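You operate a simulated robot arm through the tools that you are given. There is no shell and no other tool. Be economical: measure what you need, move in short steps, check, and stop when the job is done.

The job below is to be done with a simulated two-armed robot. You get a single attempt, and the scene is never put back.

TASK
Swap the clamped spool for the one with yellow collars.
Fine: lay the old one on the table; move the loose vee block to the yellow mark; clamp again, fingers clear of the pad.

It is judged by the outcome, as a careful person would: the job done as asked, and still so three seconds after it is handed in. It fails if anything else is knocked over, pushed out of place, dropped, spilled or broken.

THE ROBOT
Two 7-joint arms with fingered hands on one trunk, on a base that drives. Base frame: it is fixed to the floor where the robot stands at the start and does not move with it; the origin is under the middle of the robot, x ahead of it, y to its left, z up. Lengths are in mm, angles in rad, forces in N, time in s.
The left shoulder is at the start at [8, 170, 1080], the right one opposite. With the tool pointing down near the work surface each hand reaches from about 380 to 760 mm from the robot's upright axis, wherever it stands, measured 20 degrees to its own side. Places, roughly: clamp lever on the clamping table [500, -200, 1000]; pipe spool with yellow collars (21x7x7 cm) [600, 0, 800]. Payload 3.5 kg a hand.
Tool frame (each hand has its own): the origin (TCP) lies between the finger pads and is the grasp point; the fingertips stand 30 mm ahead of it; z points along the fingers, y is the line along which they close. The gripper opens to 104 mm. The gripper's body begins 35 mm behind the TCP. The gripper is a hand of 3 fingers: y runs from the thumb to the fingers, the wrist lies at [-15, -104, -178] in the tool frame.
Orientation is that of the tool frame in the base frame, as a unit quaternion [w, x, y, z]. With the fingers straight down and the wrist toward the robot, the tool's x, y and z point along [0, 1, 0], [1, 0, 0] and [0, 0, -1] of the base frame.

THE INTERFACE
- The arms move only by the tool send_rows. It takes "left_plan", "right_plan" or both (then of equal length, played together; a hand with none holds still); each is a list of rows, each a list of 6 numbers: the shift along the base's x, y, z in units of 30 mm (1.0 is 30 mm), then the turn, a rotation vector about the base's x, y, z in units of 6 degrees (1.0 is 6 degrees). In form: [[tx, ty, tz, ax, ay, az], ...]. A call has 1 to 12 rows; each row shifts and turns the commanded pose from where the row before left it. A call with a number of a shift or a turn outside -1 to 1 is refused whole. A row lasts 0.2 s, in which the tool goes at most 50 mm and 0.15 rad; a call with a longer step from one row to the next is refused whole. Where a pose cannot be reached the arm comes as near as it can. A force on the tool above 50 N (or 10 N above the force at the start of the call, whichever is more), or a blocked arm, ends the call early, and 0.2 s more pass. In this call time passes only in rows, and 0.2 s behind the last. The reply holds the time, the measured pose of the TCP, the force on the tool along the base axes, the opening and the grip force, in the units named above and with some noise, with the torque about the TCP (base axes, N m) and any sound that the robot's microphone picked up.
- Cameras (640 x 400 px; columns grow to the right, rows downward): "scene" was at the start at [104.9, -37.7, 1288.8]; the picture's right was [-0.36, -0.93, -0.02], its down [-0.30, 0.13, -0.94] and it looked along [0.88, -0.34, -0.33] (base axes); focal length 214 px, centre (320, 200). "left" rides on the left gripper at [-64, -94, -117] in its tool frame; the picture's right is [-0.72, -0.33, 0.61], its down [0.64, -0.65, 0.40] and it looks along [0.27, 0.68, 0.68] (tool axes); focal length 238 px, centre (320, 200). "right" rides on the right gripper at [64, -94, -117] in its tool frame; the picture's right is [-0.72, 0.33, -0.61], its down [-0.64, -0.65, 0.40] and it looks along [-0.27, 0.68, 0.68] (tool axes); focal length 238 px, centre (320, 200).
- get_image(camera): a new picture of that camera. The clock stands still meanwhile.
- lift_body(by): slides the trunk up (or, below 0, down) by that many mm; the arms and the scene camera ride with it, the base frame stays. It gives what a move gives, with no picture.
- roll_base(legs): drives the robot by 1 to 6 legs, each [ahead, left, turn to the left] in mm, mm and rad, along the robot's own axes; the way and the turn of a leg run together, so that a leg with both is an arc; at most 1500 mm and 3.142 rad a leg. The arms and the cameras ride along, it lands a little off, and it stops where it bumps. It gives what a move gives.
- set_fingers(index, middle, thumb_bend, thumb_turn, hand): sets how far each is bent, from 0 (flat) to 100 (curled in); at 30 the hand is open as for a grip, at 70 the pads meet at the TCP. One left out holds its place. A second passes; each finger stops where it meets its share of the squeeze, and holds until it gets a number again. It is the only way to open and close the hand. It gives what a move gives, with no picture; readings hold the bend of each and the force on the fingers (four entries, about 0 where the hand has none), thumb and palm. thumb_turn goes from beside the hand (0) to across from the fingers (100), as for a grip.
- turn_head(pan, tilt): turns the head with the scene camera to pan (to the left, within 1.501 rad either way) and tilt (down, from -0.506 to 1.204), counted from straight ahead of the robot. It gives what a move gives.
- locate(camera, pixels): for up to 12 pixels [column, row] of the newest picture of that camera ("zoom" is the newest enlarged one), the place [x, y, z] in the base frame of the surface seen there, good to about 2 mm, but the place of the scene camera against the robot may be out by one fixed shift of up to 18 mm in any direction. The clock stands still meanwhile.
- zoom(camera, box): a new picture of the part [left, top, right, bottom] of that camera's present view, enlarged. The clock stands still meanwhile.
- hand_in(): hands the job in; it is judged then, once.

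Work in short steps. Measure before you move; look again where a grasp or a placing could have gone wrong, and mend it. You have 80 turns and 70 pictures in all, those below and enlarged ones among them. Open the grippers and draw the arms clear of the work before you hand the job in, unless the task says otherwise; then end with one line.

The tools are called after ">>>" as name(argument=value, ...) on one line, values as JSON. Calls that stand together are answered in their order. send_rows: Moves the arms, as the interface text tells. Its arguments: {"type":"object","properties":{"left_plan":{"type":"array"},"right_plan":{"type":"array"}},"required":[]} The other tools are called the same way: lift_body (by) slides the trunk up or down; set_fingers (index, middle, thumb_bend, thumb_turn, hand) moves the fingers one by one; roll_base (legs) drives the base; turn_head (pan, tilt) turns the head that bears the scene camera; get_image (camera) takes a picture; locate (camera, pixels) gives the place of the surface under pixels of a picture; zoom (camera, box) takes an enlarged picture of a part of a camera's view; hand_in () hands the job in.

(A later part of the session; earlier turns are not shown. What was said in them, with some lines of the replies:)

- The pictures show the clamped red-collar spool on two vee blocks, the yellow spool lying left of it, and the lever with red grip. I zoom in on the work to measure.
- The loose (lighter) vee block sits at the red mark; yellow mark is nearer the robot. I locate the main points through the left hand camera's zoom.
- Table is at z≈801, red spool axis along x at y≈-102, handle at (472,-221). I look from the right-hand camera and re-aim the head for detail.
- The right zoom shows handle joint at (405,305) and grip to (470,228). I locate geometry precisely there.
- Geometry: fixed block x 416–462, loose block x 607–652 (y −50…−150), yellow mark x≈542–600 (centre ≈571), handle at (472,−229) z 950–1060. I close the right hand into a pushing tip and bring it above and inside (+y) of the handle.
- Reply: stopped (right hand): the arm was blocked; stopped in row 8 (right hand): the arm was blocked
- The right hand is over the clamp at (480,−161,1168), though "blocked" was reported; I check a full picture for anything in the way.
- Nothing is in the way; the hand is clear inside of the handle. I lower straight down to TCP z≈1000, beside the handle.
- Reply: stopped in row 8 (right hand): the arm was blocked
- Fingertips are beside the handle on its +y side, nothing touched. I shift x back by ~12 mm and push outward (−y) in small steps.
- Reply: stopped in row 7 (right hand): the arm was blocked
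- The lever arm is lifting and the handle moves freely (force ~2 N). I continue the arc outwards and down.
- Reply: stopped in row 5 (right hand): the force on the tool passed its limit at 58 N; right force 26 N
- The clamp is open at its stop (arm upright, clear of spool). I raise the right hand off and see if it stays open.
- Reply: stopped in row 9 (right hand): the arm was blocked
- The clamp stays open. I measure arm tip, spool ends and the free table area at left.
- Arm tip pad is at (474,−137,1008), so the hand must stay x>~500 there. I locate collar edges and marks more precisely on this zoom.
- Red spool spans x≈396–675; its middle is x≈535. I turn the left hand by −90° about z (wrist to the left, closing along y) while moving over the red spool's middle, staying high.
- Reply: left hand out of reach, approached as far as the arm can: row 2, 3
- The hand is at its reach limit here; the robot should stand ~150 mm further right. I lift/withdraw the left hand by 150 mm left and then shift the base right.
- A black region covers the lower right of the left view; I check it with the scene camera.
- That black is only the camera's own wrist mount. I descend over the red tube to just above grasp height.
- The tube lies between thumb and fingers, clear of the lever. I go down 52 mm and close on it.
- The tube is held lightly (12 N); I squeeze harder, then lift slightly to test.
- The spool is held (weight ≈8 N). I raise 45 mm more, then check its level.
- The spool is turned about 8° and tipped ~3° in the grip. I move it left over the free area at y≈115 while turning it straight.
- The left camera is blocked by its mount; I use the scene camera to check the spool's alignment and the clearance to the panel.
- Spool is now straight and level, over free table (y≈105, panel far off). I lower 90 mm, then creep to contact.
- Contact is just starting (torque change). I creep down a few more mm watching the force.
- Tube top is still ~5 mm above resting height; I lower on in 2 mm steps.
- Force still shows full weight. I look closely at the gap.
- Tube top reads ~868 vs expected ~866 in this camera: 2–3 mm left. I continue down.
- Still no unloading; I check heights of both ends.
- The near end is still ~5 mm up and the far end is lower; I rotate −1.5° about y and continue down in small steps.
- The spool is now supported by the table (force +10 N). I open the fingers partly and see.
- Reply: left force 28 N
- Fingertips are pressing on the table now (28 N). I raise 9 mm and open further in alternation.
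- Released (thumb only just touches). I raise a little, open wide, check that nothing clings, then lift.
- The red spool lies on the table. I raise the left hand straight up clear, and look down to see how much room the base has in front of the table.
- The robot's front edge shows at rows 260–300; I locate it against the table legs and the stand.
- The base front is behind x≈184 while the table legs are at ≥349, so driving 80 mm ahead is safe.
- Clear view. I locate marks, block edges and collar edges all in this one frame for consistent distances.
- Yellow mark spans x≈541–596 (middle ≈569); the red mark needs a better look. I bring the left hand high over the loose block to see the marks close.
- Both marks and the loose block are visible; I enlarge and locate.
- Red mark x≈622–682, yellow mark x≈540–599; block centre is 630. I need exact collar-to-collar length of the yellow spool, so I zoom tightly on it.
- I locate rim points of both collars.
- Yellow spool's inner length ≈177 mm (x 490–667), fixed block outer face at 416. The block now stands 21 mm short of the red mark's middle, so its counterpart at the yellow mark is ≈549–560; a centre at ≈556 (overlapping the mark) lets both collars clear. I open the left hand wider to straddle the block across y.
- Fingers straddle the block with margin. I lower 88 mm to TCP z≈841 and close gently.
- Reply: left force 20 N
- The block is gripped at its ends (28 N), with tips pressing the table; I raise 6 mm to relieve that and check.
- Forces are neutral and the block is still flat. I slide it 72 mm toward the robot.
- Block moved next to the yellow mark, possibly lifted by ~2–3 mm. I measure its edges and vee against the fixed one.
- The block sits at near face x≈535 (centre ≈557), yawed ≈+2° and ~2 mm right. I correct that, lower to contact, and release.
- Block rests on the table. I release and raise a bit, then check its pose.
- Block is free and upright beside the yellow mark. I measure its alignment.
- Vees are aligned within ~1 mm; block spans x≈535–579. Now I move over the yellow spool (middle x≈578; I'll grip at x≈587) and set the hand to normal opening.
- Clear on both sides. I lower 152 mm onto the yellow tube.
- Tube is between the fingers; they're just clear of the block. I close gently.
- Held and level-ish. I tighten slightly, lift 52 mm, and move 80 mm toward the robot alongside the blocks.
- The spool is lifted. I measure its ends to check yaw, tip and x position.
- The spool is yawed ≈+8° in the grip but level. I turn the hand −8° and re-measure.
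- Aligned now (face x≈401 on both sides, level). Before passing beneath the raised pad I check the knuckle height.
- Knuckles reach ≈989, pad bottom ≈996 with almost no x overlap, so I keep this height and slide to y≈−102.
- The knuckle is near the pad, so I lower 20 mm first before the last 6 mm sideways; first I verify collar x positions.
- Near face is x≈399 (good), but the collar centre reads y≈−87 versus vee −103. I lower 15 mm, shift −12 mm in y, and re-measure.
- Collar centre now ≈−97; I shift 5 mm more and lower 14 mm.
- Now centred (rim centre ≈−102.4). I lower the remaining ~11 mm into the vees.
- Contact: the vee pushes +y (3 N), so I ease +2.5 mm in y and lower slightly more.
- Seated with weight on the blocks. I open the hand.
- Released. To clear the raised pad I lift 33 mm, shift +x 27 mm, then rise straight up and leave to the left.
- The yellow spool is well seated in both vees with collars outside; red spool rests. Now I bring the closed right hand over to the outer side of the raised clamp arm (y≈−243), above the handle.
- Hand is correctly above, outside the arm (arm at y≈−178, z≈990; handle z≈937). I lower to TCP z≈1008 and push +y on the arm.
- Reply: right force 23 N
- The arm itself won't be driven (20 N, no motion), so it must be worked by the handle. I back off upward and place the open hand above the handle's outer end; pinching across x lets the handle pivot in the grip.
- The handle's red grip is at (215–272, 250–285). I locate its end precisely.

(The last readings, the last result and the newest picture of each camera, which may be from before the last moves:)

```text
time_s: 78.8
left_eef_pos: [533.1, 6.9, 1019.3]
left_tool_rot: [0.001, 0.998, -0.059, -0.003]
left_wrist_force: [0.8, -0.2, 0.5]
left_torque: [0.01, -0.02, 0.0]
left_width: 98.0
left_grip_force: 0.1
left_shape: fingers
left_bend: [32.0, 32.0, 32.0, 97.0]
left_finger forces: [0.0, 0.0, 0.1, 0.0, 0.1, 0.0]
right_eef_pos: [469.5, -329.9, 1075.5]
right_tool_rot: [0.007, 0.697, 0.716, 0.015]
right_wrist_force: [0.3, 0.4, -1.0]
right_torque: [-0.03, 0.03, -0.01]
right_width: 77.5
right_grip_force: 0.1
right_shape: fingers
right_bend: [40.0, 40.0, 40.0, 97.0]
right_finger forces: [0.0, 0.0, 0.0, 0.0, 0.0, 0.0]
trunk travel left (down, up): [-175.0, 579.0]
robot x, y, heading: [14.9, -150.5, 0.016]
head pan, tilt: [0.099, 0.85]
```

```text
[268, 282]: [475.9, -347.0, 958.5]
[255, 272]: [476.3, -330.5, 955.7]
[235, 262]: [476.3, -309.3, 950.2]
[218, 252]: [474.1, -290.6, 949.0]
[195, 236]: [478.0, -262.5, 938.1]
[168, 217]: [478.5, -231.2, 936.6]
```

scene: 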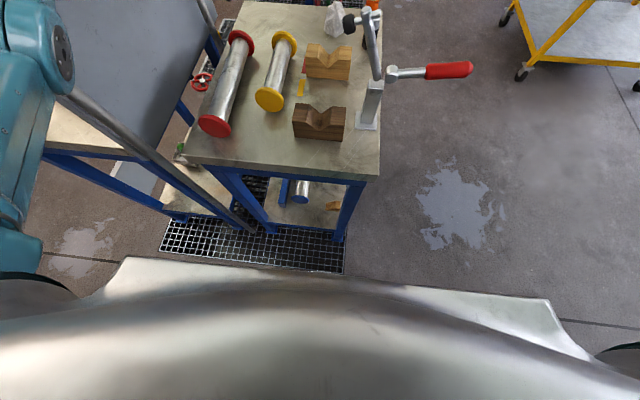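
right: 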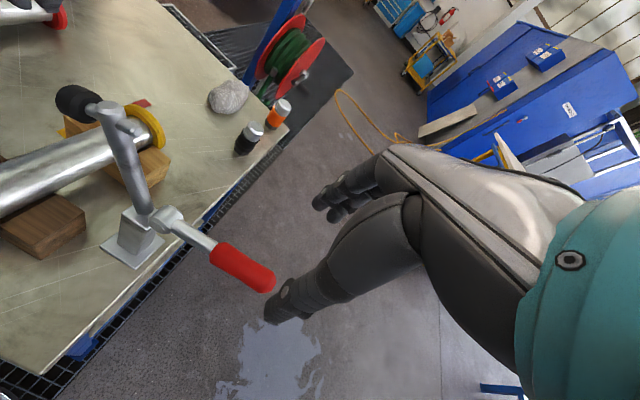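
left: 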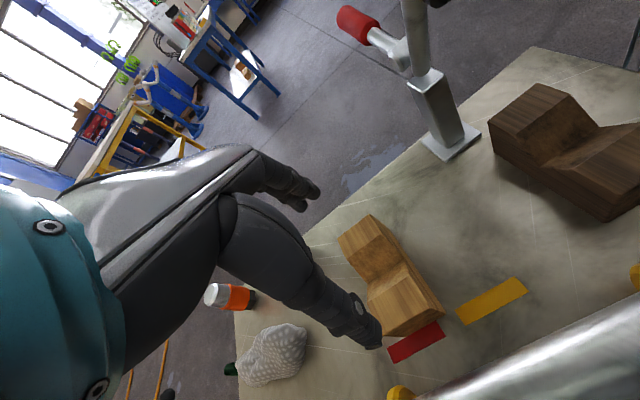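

Handle end at y≈−350, axis z≈950 at y=−330. I descend to straddle it there and close lightly.

>>> send_rows(right_plan=[[0.1, 0.05, -0.7, 0, 0, 0], [0, 0, -0.7, 0, 0, 0], [0, 0, -0.7, 0, 0, 0], [0, 0, -0.7, 0, 0, 0], [0, 0, -0.7, 0, 0, 0], [0, 0, -0.6, 0, 0, 0]])

>>> set_fingers(hand="right", index=68, middle=68, thumb_bend=68)

>>> get_image(camera="right")

```text
time_s: 80.2
left_eef_pos: [532.6, 6.0, 1019.6]
left_tool_rot: [0.001, 0.998, -0.06, -0.002]
left_wrist_force: [-0.2, -0.1, 0.3]
left_torque: [0.01, 0.02, 0.03]
left_width: 97.8
left_grip_force: 0.0
left_shape: fingers
left_bend: [32.0, 32.0, 32.0, 97.0]
left_finger forces: [0.1, 0.1, 0.1, 0.1, 0.0, 0.1]
right_eef_pos: [472.1, -330.4, 952.2]
right_tool_rot: [0.007, 0.697, 0.717, 0.016]
right_wrist_force: [0.5, 0.0, -1.3]
right_torque: [-0.01, 0.01, -0.02]
right_width: 77.4
right_grip_force: 0.1
right_shape: fingers
right_bend: [40.0, 40.0, 40.0, 97.0]
right_finger forces: [0.0, 0.1, 0.0, 0.0, 0.0, 0.0]
trunk travel left (down, up): [-175.0, 579.0]
robot x, y, heading: [16.8, -148.4, 0.02]
head pan, tilt: [0.099, 0.85]
```

```text
time_s: 81.2
left_eef_pos: [534.0, 6.7, 1018.7]
left_tool_rot: [0.0, 0.998, -0.059, -0.003]
left_wrist_force: [1.2, 0.1, -0.1]
left_torque: [0.0, 0.0, 0.0]
left_width: 98.0
left_grip_force: 0.1
left_shape: fingers
left_bend: [32.0, 32.0, 32.0, 97.0]
left_finger forces: [0.1, 0.0, 0.0, 0.0, 0.0, 0.1]
right_eef_pos: [474.8, -330.0, 951.0]
right_tool_rot: [0.006, 0.698, 0.716, 0.017]
right_wrist_force: [9.6, 0.3, -1.3]
right_torque: [-0.02, -0.13, -0.06]
right_width: 15.2
right_grip_force: 5.3
right_shape: fingers
right_bend: [61.0, 66.0, 68.0, 97.0]
right_finger forces: [8.3, 2.0, 0.0, 0.1, 0.0, 0.1]
trunk travel left (down, up): [-175.0, 579.0]
robot x, y, heading: [15.3, -148.0, 0.016]
head pan, tilt: [0.099, 0.85]
```

```text
8 pictures are left
```

right: 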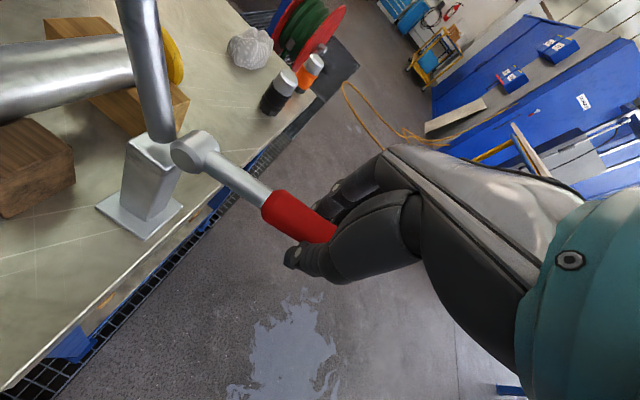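

Only the fingers bear on it; I shift +4 mm in x and tighten, then start the arc upward.

>>> send_rows(right_plan=[[0.12, 0, 0, 0, 0, 0]])

>>> set_fingers(hand="right", index=76, middle=76, thumb_bend=76)

>>> send_rows(right_plan=[[0, 0.08, 0.35, 0, 0, 0], [0, 0.12, 0.4, 0, 0, 0], [0, 0.2, 0.4, 0, 0, 0]])

>>> get_image(camera="right")

```text
time_s: 81.6
left_eef_pos: [533.3, 6.2, 1019.3]
left_tool_rot: [0.0, 0.998, -0.059, -0.002]
left_wrist_force: [-0.6, 0.3, 0.0]
left_torque: [0.01, 0.02, -0.02]
left_width: 97.8
left_grip_force: 0.1
left_shape: fingers
left_bend: [32.0, 32.0, 32.0, 97.0]
left_finger forces: [0.0, 0.0, 0.0, 0.0, 0.1, 0.0]
right_eef_pos: [476.5, -329.9, 951.1]
right_tool_rot: [0.005, 0.697, 0.717, 0.015]
right_wrist_force: [2.8, -2.5, -3.3]
right_torque: [-0.05, 0.03, -0.04]
right_width: 14.1
right_grip_force: 3.5
right_shape: fingers
right_bend: [63.0, 67.0, 67.0, 97.0]
right_finger forces: [4.8, 1.2, 0.0, 0.0, 1.6, 0.0]
trunk travel left (down, up): [-175.0, 579.0]
robot x, y, heading: [13.5, -149.5, 0.019]
head pan, tilt: [0.099, 0.85]
```

```text
time_s: 82.6
left_eef_pos: [533.5, 6.6, 1018.5]
left_tool_rot: [0.001, 0.998, -0.059, -0.002]
left_wrist_force: [-0.2, -0.2, 0.5]
left_torque: [0.03, -0.03, 0.0]
left_width: 97.6
left_grip_force: 0.1
left_shape: fingers
left_bend: [32.0, 32.0, 32.0, 97.0]
left_finger forces: [0.0, 0.0, 0.0, 0.1, 0.0, 0.1]
right_eef_pos: [478.5, -329.4, 950.3]
right_tool_rot: [0.007, 0.697, 0.717, 0.016]
right_wrist_force: [9.5, -1.3, -2.3]
right_torque: [-0.01, -0.04, 0.05]
right_width: 4.5
right_grip_force: 13.4
right_shape: fingers
right_bend: [74.0, 74.0, 71.0, 97.0]
right_finger forces: [12.8, 5.6, 0.1, 0.1, 9.5, 0.1]
trunk travel left (down, up): [-175.0, 579.0]
robot x, y, heading: [11.8, -150.9, 0.019]
head pan, tilt: [0.099, 0.85]
```

```text
time_s: 83.4
left_eef_pos: [533.3, 6.2, 1018.3]
left_tool_rot: [0.0, 0.998, -0.06, -0.003]
left_wrist_force: [0.1, 0.1, 0.6]
left_torque: [0.03, 0.03, -0.01]
left_width: 97.6
left_grip_force: 0.1
left_shape: fingers
left_bend: [32.0, 32.0, 32.0, 97.0]
left_finger forces: [0.0, 0.0, 0.0, 0.1, 0.0, 0.0]
right_eef_pos: [478.1, -316.1, 987.5]
right_tool_rot: [0.006, 0.697, 0.717, 0.015]
right_wrist_force: [5.1, -3.3, -3.3]
right_torque: [-0.11, -0.06, -0.05]
right_width: 3.3
right_grip_force: 11.0
right_shape: fingers
right_bend: [74.0, 76.0, 72.0, 97.0]
right_finger forces: [13.1, 0.8, 0.1, 0.0, 8.1, 0.0]
trunk travel left (down, up): [-175.0, 579.0]
robot x, y, heading: [13.0, -147.8, 0.021]
head pan, tilt: [0.099, 0.85]
```

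```text
7 pictures are left
```

right: 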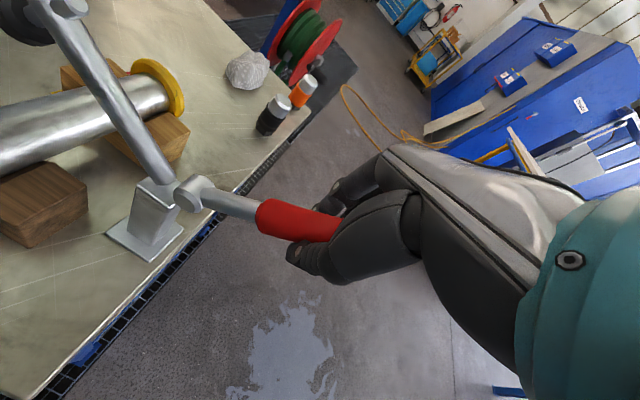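

The handle follows and the arm is coming down. I continue the arc to ~75°.

>>> send_rows(right_plan=[[0, 0.28, 0.36, 0, 0, 0], [0, 0.28, 0.35, 0, 0, 0], [0, 0.36, 0.28, 0, 0, 0], [0, 0.36, 0.27, 0, 0, 0], [0, 0.42, 0.18, 0, 0, 0], [0, 0.42, 0.17, 0, 0, 0]])

>>> get_image(camera="right")

```text
time_s: 84.8
left_eef_pos: [533.5, 5.7, 1019.4]
left_tool_rot: [-0.001, 0.998, -0.059, -0.002]
left_wrist_force: [0.2, -0.2, -0.2]
left_torque: [0.05, -0.05, 0.02]
left_width: 97.7
left_grip_force: 0.1
left_shape: fingers
left_bend: [32.0, 32.0, 32.0, 97.0]
left_finger forces: [0.0, 0.0, 0.0, 0.0, 0.0, 0.0]
right_eef_pos: [476.2, -252.9, 1034.5]
right_tool_rot: [0.007, 0.697, 0.717, 0.015]
right_wrist_force: [0.4, -7.2, -4.9]
right_torque: [-0.23, -0.01, -0.02]
right_width: 0.0
right_grip_force: 0.2
right_shape: fingers
right_bend: [75.0, 76.0, 72.0, 98.0]
right_finger forces: [0.1, 0.0, 0.1, 0.1, 0.0, 0.1]
trunk travel left (down, up): [-175.0, 579.0]
robot x, y, heading: [13.2, -150.4, 0.02]
head pan, tilt: [0.099, 0.85]
```

```text
6 pictures are left
```

right: 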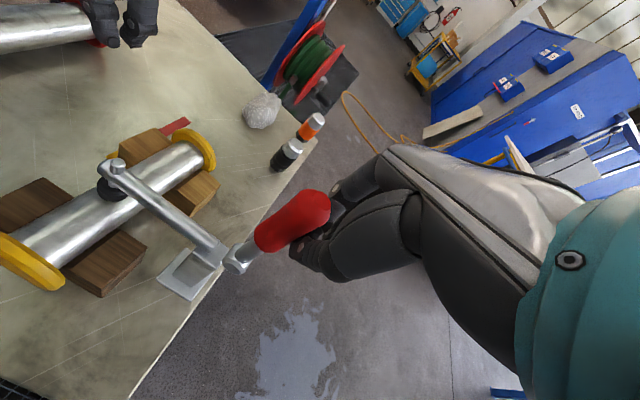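

The fingers now sit on the outer side of the handle, arm nearly down. I push +y in small steps until it locks (force stop protects).

>>> send_rows(right_plan=[[0, 0.2, -0.2, 0, 0, 0], [0, 0.2, -0.1, 0, 0, 0], [0, 0.2, 0, 0, 0, 0], [0, 0.2, 0, 0, 0, 0], [0, 0.2, 0, 0, 0, 0], [0, 0.2, 0, 0, 0, 0]])

>>> zoom(camera="scene", box=[240, 100, 400, 260])

```text
time_s: 85.4
left_eef_pos: [533.1, 2.3, 1019.2]
left_tool_rot: [0.0, 0.998, -0.061, -0.003]
left_wrist_force: [-0.7, -0.1, -0.8]
left_torque: [-0.01, 0.02, -0.01]
left_width: 98.1
left_grip_force: 0.1
left_shape: fingers
left_bend: [32.0, 32.0, 32.0, 97.0]
left_finger forces: [0.0, 0.0, 0.1, 0.0, 0.1, 0.0]
right_eef_pos: [479.8, -250.8, 1030.3]
right_tool_rot: [0.015, 0.707, 0.707, 0.017]
right_wrist_force: [-0.2, -20.7, 10.7]
right_torque: [-0.29, 0.04, 0.03]
right_width: 0.2
right_grip_force: 11.1
right_shape: fingers
right_bend: [75.0, 76.0, 72.0, 98.0]
right_finger forces: [22.5, 0.0, 0.1, 0.0, 0.0, 0.0]
trunk travel left (down, up): [-175.0, 579.0]
robot x, y, heading: [11.5, -152.9, 0.017]
head pan, tilt: [0.099, 0.85]
stopped in row 3 (right hand): the force on the tool passed its limit at 54 N (the readings are from after the stop); the commanded pose is now the measured one
```

```text
2.50 times, centred on (320, 180) of scene
```

zoom: 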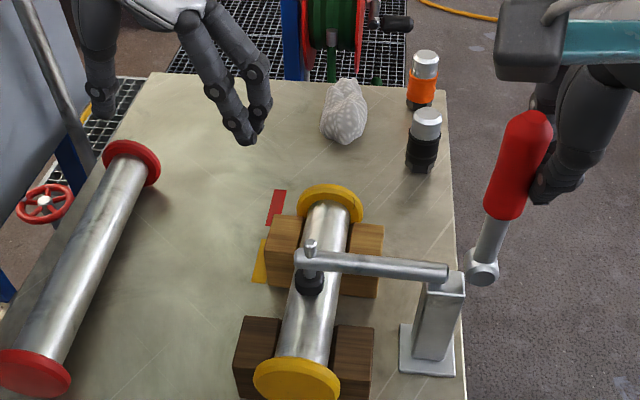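

54 N reached; the pad is on the spool and the handle looks near upright. I measure handle lean versus the original.

>>> locate(camera="zoom", pixels=[[535, 125], [520, 160], [505, 205], [490, 245], [482, 268], [310, 283], [305, 255], [440, 268], [310, 243], [320, 320]])

```text
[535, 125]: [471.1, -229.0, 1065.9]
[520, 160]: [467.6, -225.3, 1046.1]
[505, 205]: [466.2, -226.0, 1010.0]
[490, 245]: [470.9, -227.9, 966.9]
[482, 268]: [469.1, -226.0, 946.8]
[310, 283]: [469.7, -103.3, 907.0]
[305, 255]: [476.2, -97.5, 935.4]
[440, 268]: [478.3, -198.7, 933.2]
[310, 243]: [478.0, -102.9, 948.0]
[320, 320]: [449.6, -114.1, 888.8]
```

Handle is vertical (y −229 top, −226 base) and pad height 896 equals the original: clamped. I withdraw the right hand outward and both hands clear.

>>> send_rows(right_plan=[[0, -0.4, 0, 0, 0, 0], [0, -0.8, 0, 0, 0, 0], [0, -0.9, 0.3, 0, 0, 0], [0, -0.9, 0.8, 0, 0, 0], [0, -0.9, 0.8, 0, 0, 0], [-0.5, -0.8, 0.8, 0, 0, 0], [-0.8, -0.5, 0.8, 0, 0, 0], [-0.8, 0, 0.8, 0, 0, 0]])

>>> send_rows(left_plan=[[0, 0.2, 0.8, 0, 0, 0], [0, 0.2, 0.8, 0, 0, 0], [-0.3, 0.2, 0.8, 0, 0, 0], [-0.8, 0.2, 0.5, 0, 0, 0], [-0.8, 0.2, 0.2, 0, 0, 0], [-0.8, 0.2, 0, 0, 0, 0]])

>>> set_fingers(hand="right", index=30, middle=30, thumb_bend=30)

>>> zoom(camera="scene", box=[220, 90, 400, 270])

```text
time_s: 87.2
left_eef_pos: [532.6, 4.9, 1020.1]
left_tool_rot: [0.0, 0.998, -0.06, -0.002]
left_wrist_force: [-0.1, -0.5, 0.0]
left_torque: [0.0, 0.01, -0.02]
left_width: 97.9
left_grip_force: 0.0
left_shape: fingers
left_bend: [32.0, 32.0, 32.0, 97.0]
left_finger forces: [0.0, 0.1, 0.1, 0.1, 0.1, 0.0]
right_eef_pos: [415.8, -403.5, 1157.8]
right_tool_rot: [0.013, 0.703, 0.711, 0.016]
right_wrist_force: [-0.1, 0.4, 0.2]
right_torque: [-0.02, -0.02, 0.02]
right_width: 0.0
right_grip_force: 0.0
right_shape: fingers
right_bend: [75.0, 76.0, 72.0, 97.0]
right_finger forces: [0.1, 0.1, 0.0, 0.1, 0.0, 0.0]
trunk travel left (down, up): [-175.0, 579.0]
robot x, y, heading: [15.2, -151.4, 0.02]
head pan, tilt: [0.099, 0.85]
```

```text
time_s: 88.6
left_eef_pos: [452.6, 24.1, 1113.9]
left_tool_rot: [-0.005, 0.998, -0.066, -0.001]
left_wrist_force: [0.1, 0.6, -0.4]
left_torque: [0.0, 0.01, 0.0]
left_width: 97.8
left_grip_force: 0.0
left_shape: fingers
left_bend: [32.0, 32.0, 32.0, 97.0]
left_finger forces: [0.1, 0.0, 0.0, 0.0, 0.0, 0.1]
right_eef_pos: [417.7, -415.3, 1154.1]
right_tool_rot: [0.009, 0.705, 0.709, 0.02]
right_wrist_force: [-0.4, -0.3, -0.3]
right_torque: [0.0, -0.01, -0.03]
right_width: 0.0
right_grip_force: 0.0
right_shape: fingers
right_bend: [75.0, 76.0, 72.0, 97.0]
right_finger forces: [0.0, 0.0, 0.0, 0.1, 0.0, 0.1]
trunk travel left (down, up): [-175.0, 579.0]
robot x, y, heading: [16.0, -156.1, 0.013]
head pan, tilt: [0.099, 0.85]
```

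```text
time_s: 89.6
left_eef_pos: [452.6, 25.8, 1111.9]
left_tool_rot: [-0.003, 0.998, -0.066, -0.003]
left_wrist_force: [-0.3, -0.8, -1.4]
left_torque: [0.0, 0.0, -0.05]
left_width: 98.0
left_grip_force: 0.0
left_shape: fingers
left_bend: [32.0, 32.0, 32.0, 97.0]
left_finger forces: [0.1, 0.0, 0.0, 0.1, 0.1, 0.0]
right_eef_pos: [418.4, -415.0, 1152.9]
right_tool_rot: [0.008, 0.705, 0.709, 0.02]
right_wrist_force: [0.8, -0.1, 0.2]
right_torque: [0.0, 0.0, -0.01]
right_width: 102.9
right_grip_force: 0.0
right_shape: fingers
right_bend: [30.0, 30.0, 30.0, 97.0]
right_finger forces: [0.1, 0.0, 0.0, 0.1, 0.0, 0.1]
trunk travel left (down, up): [-175.0, 579.0]
robot x, y, heading: [17.0, -152.8, 0.011]
head pan, tilt: [0.099, 0.85]
```

```text
2.22 times, centred on (310, 180) of scene
```

zoom: 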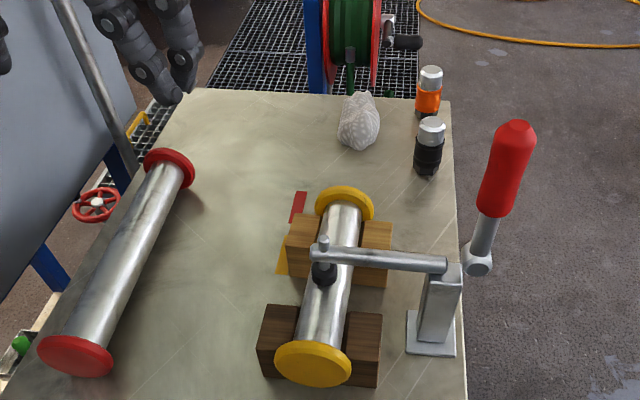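

The clamp holds by itself, the spool sits in both vees, hands are clear. One last measurement of block and handle.

>>> locate(camera="zoom", pixels=[[515, 130], [480, 262], [323, 275], [290, 245], [388, 283], [335, 300], [345, 220], [75, 355], [170, 165]])

```text
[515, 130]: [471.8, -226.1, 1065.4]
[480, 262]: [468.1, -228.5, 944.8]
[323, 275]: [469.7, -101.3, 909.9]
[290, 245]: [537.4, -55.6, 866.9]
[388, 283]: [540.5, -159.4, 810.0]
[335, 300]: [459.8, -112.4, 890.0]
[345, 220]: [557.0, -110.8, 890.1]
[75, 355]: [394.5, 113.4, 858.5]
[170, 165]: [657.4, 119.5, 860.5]
```

Handle is upright, the pad is down on the level yellow spool, the block is at the yellow mark and the red spool lies still on the table. I hand in.

>>> hand_in()

```text
The job is handed in.
```

The yellow-collar spool is clamped in the two vee blocks and the red one is lying on the table. The loose block overlaps the yellow mark, with its centre about 13 mm nearer the robot than the mark's, because centring it left no room for the spool's collars. The clamp held with both hands drawn clear of the pad.
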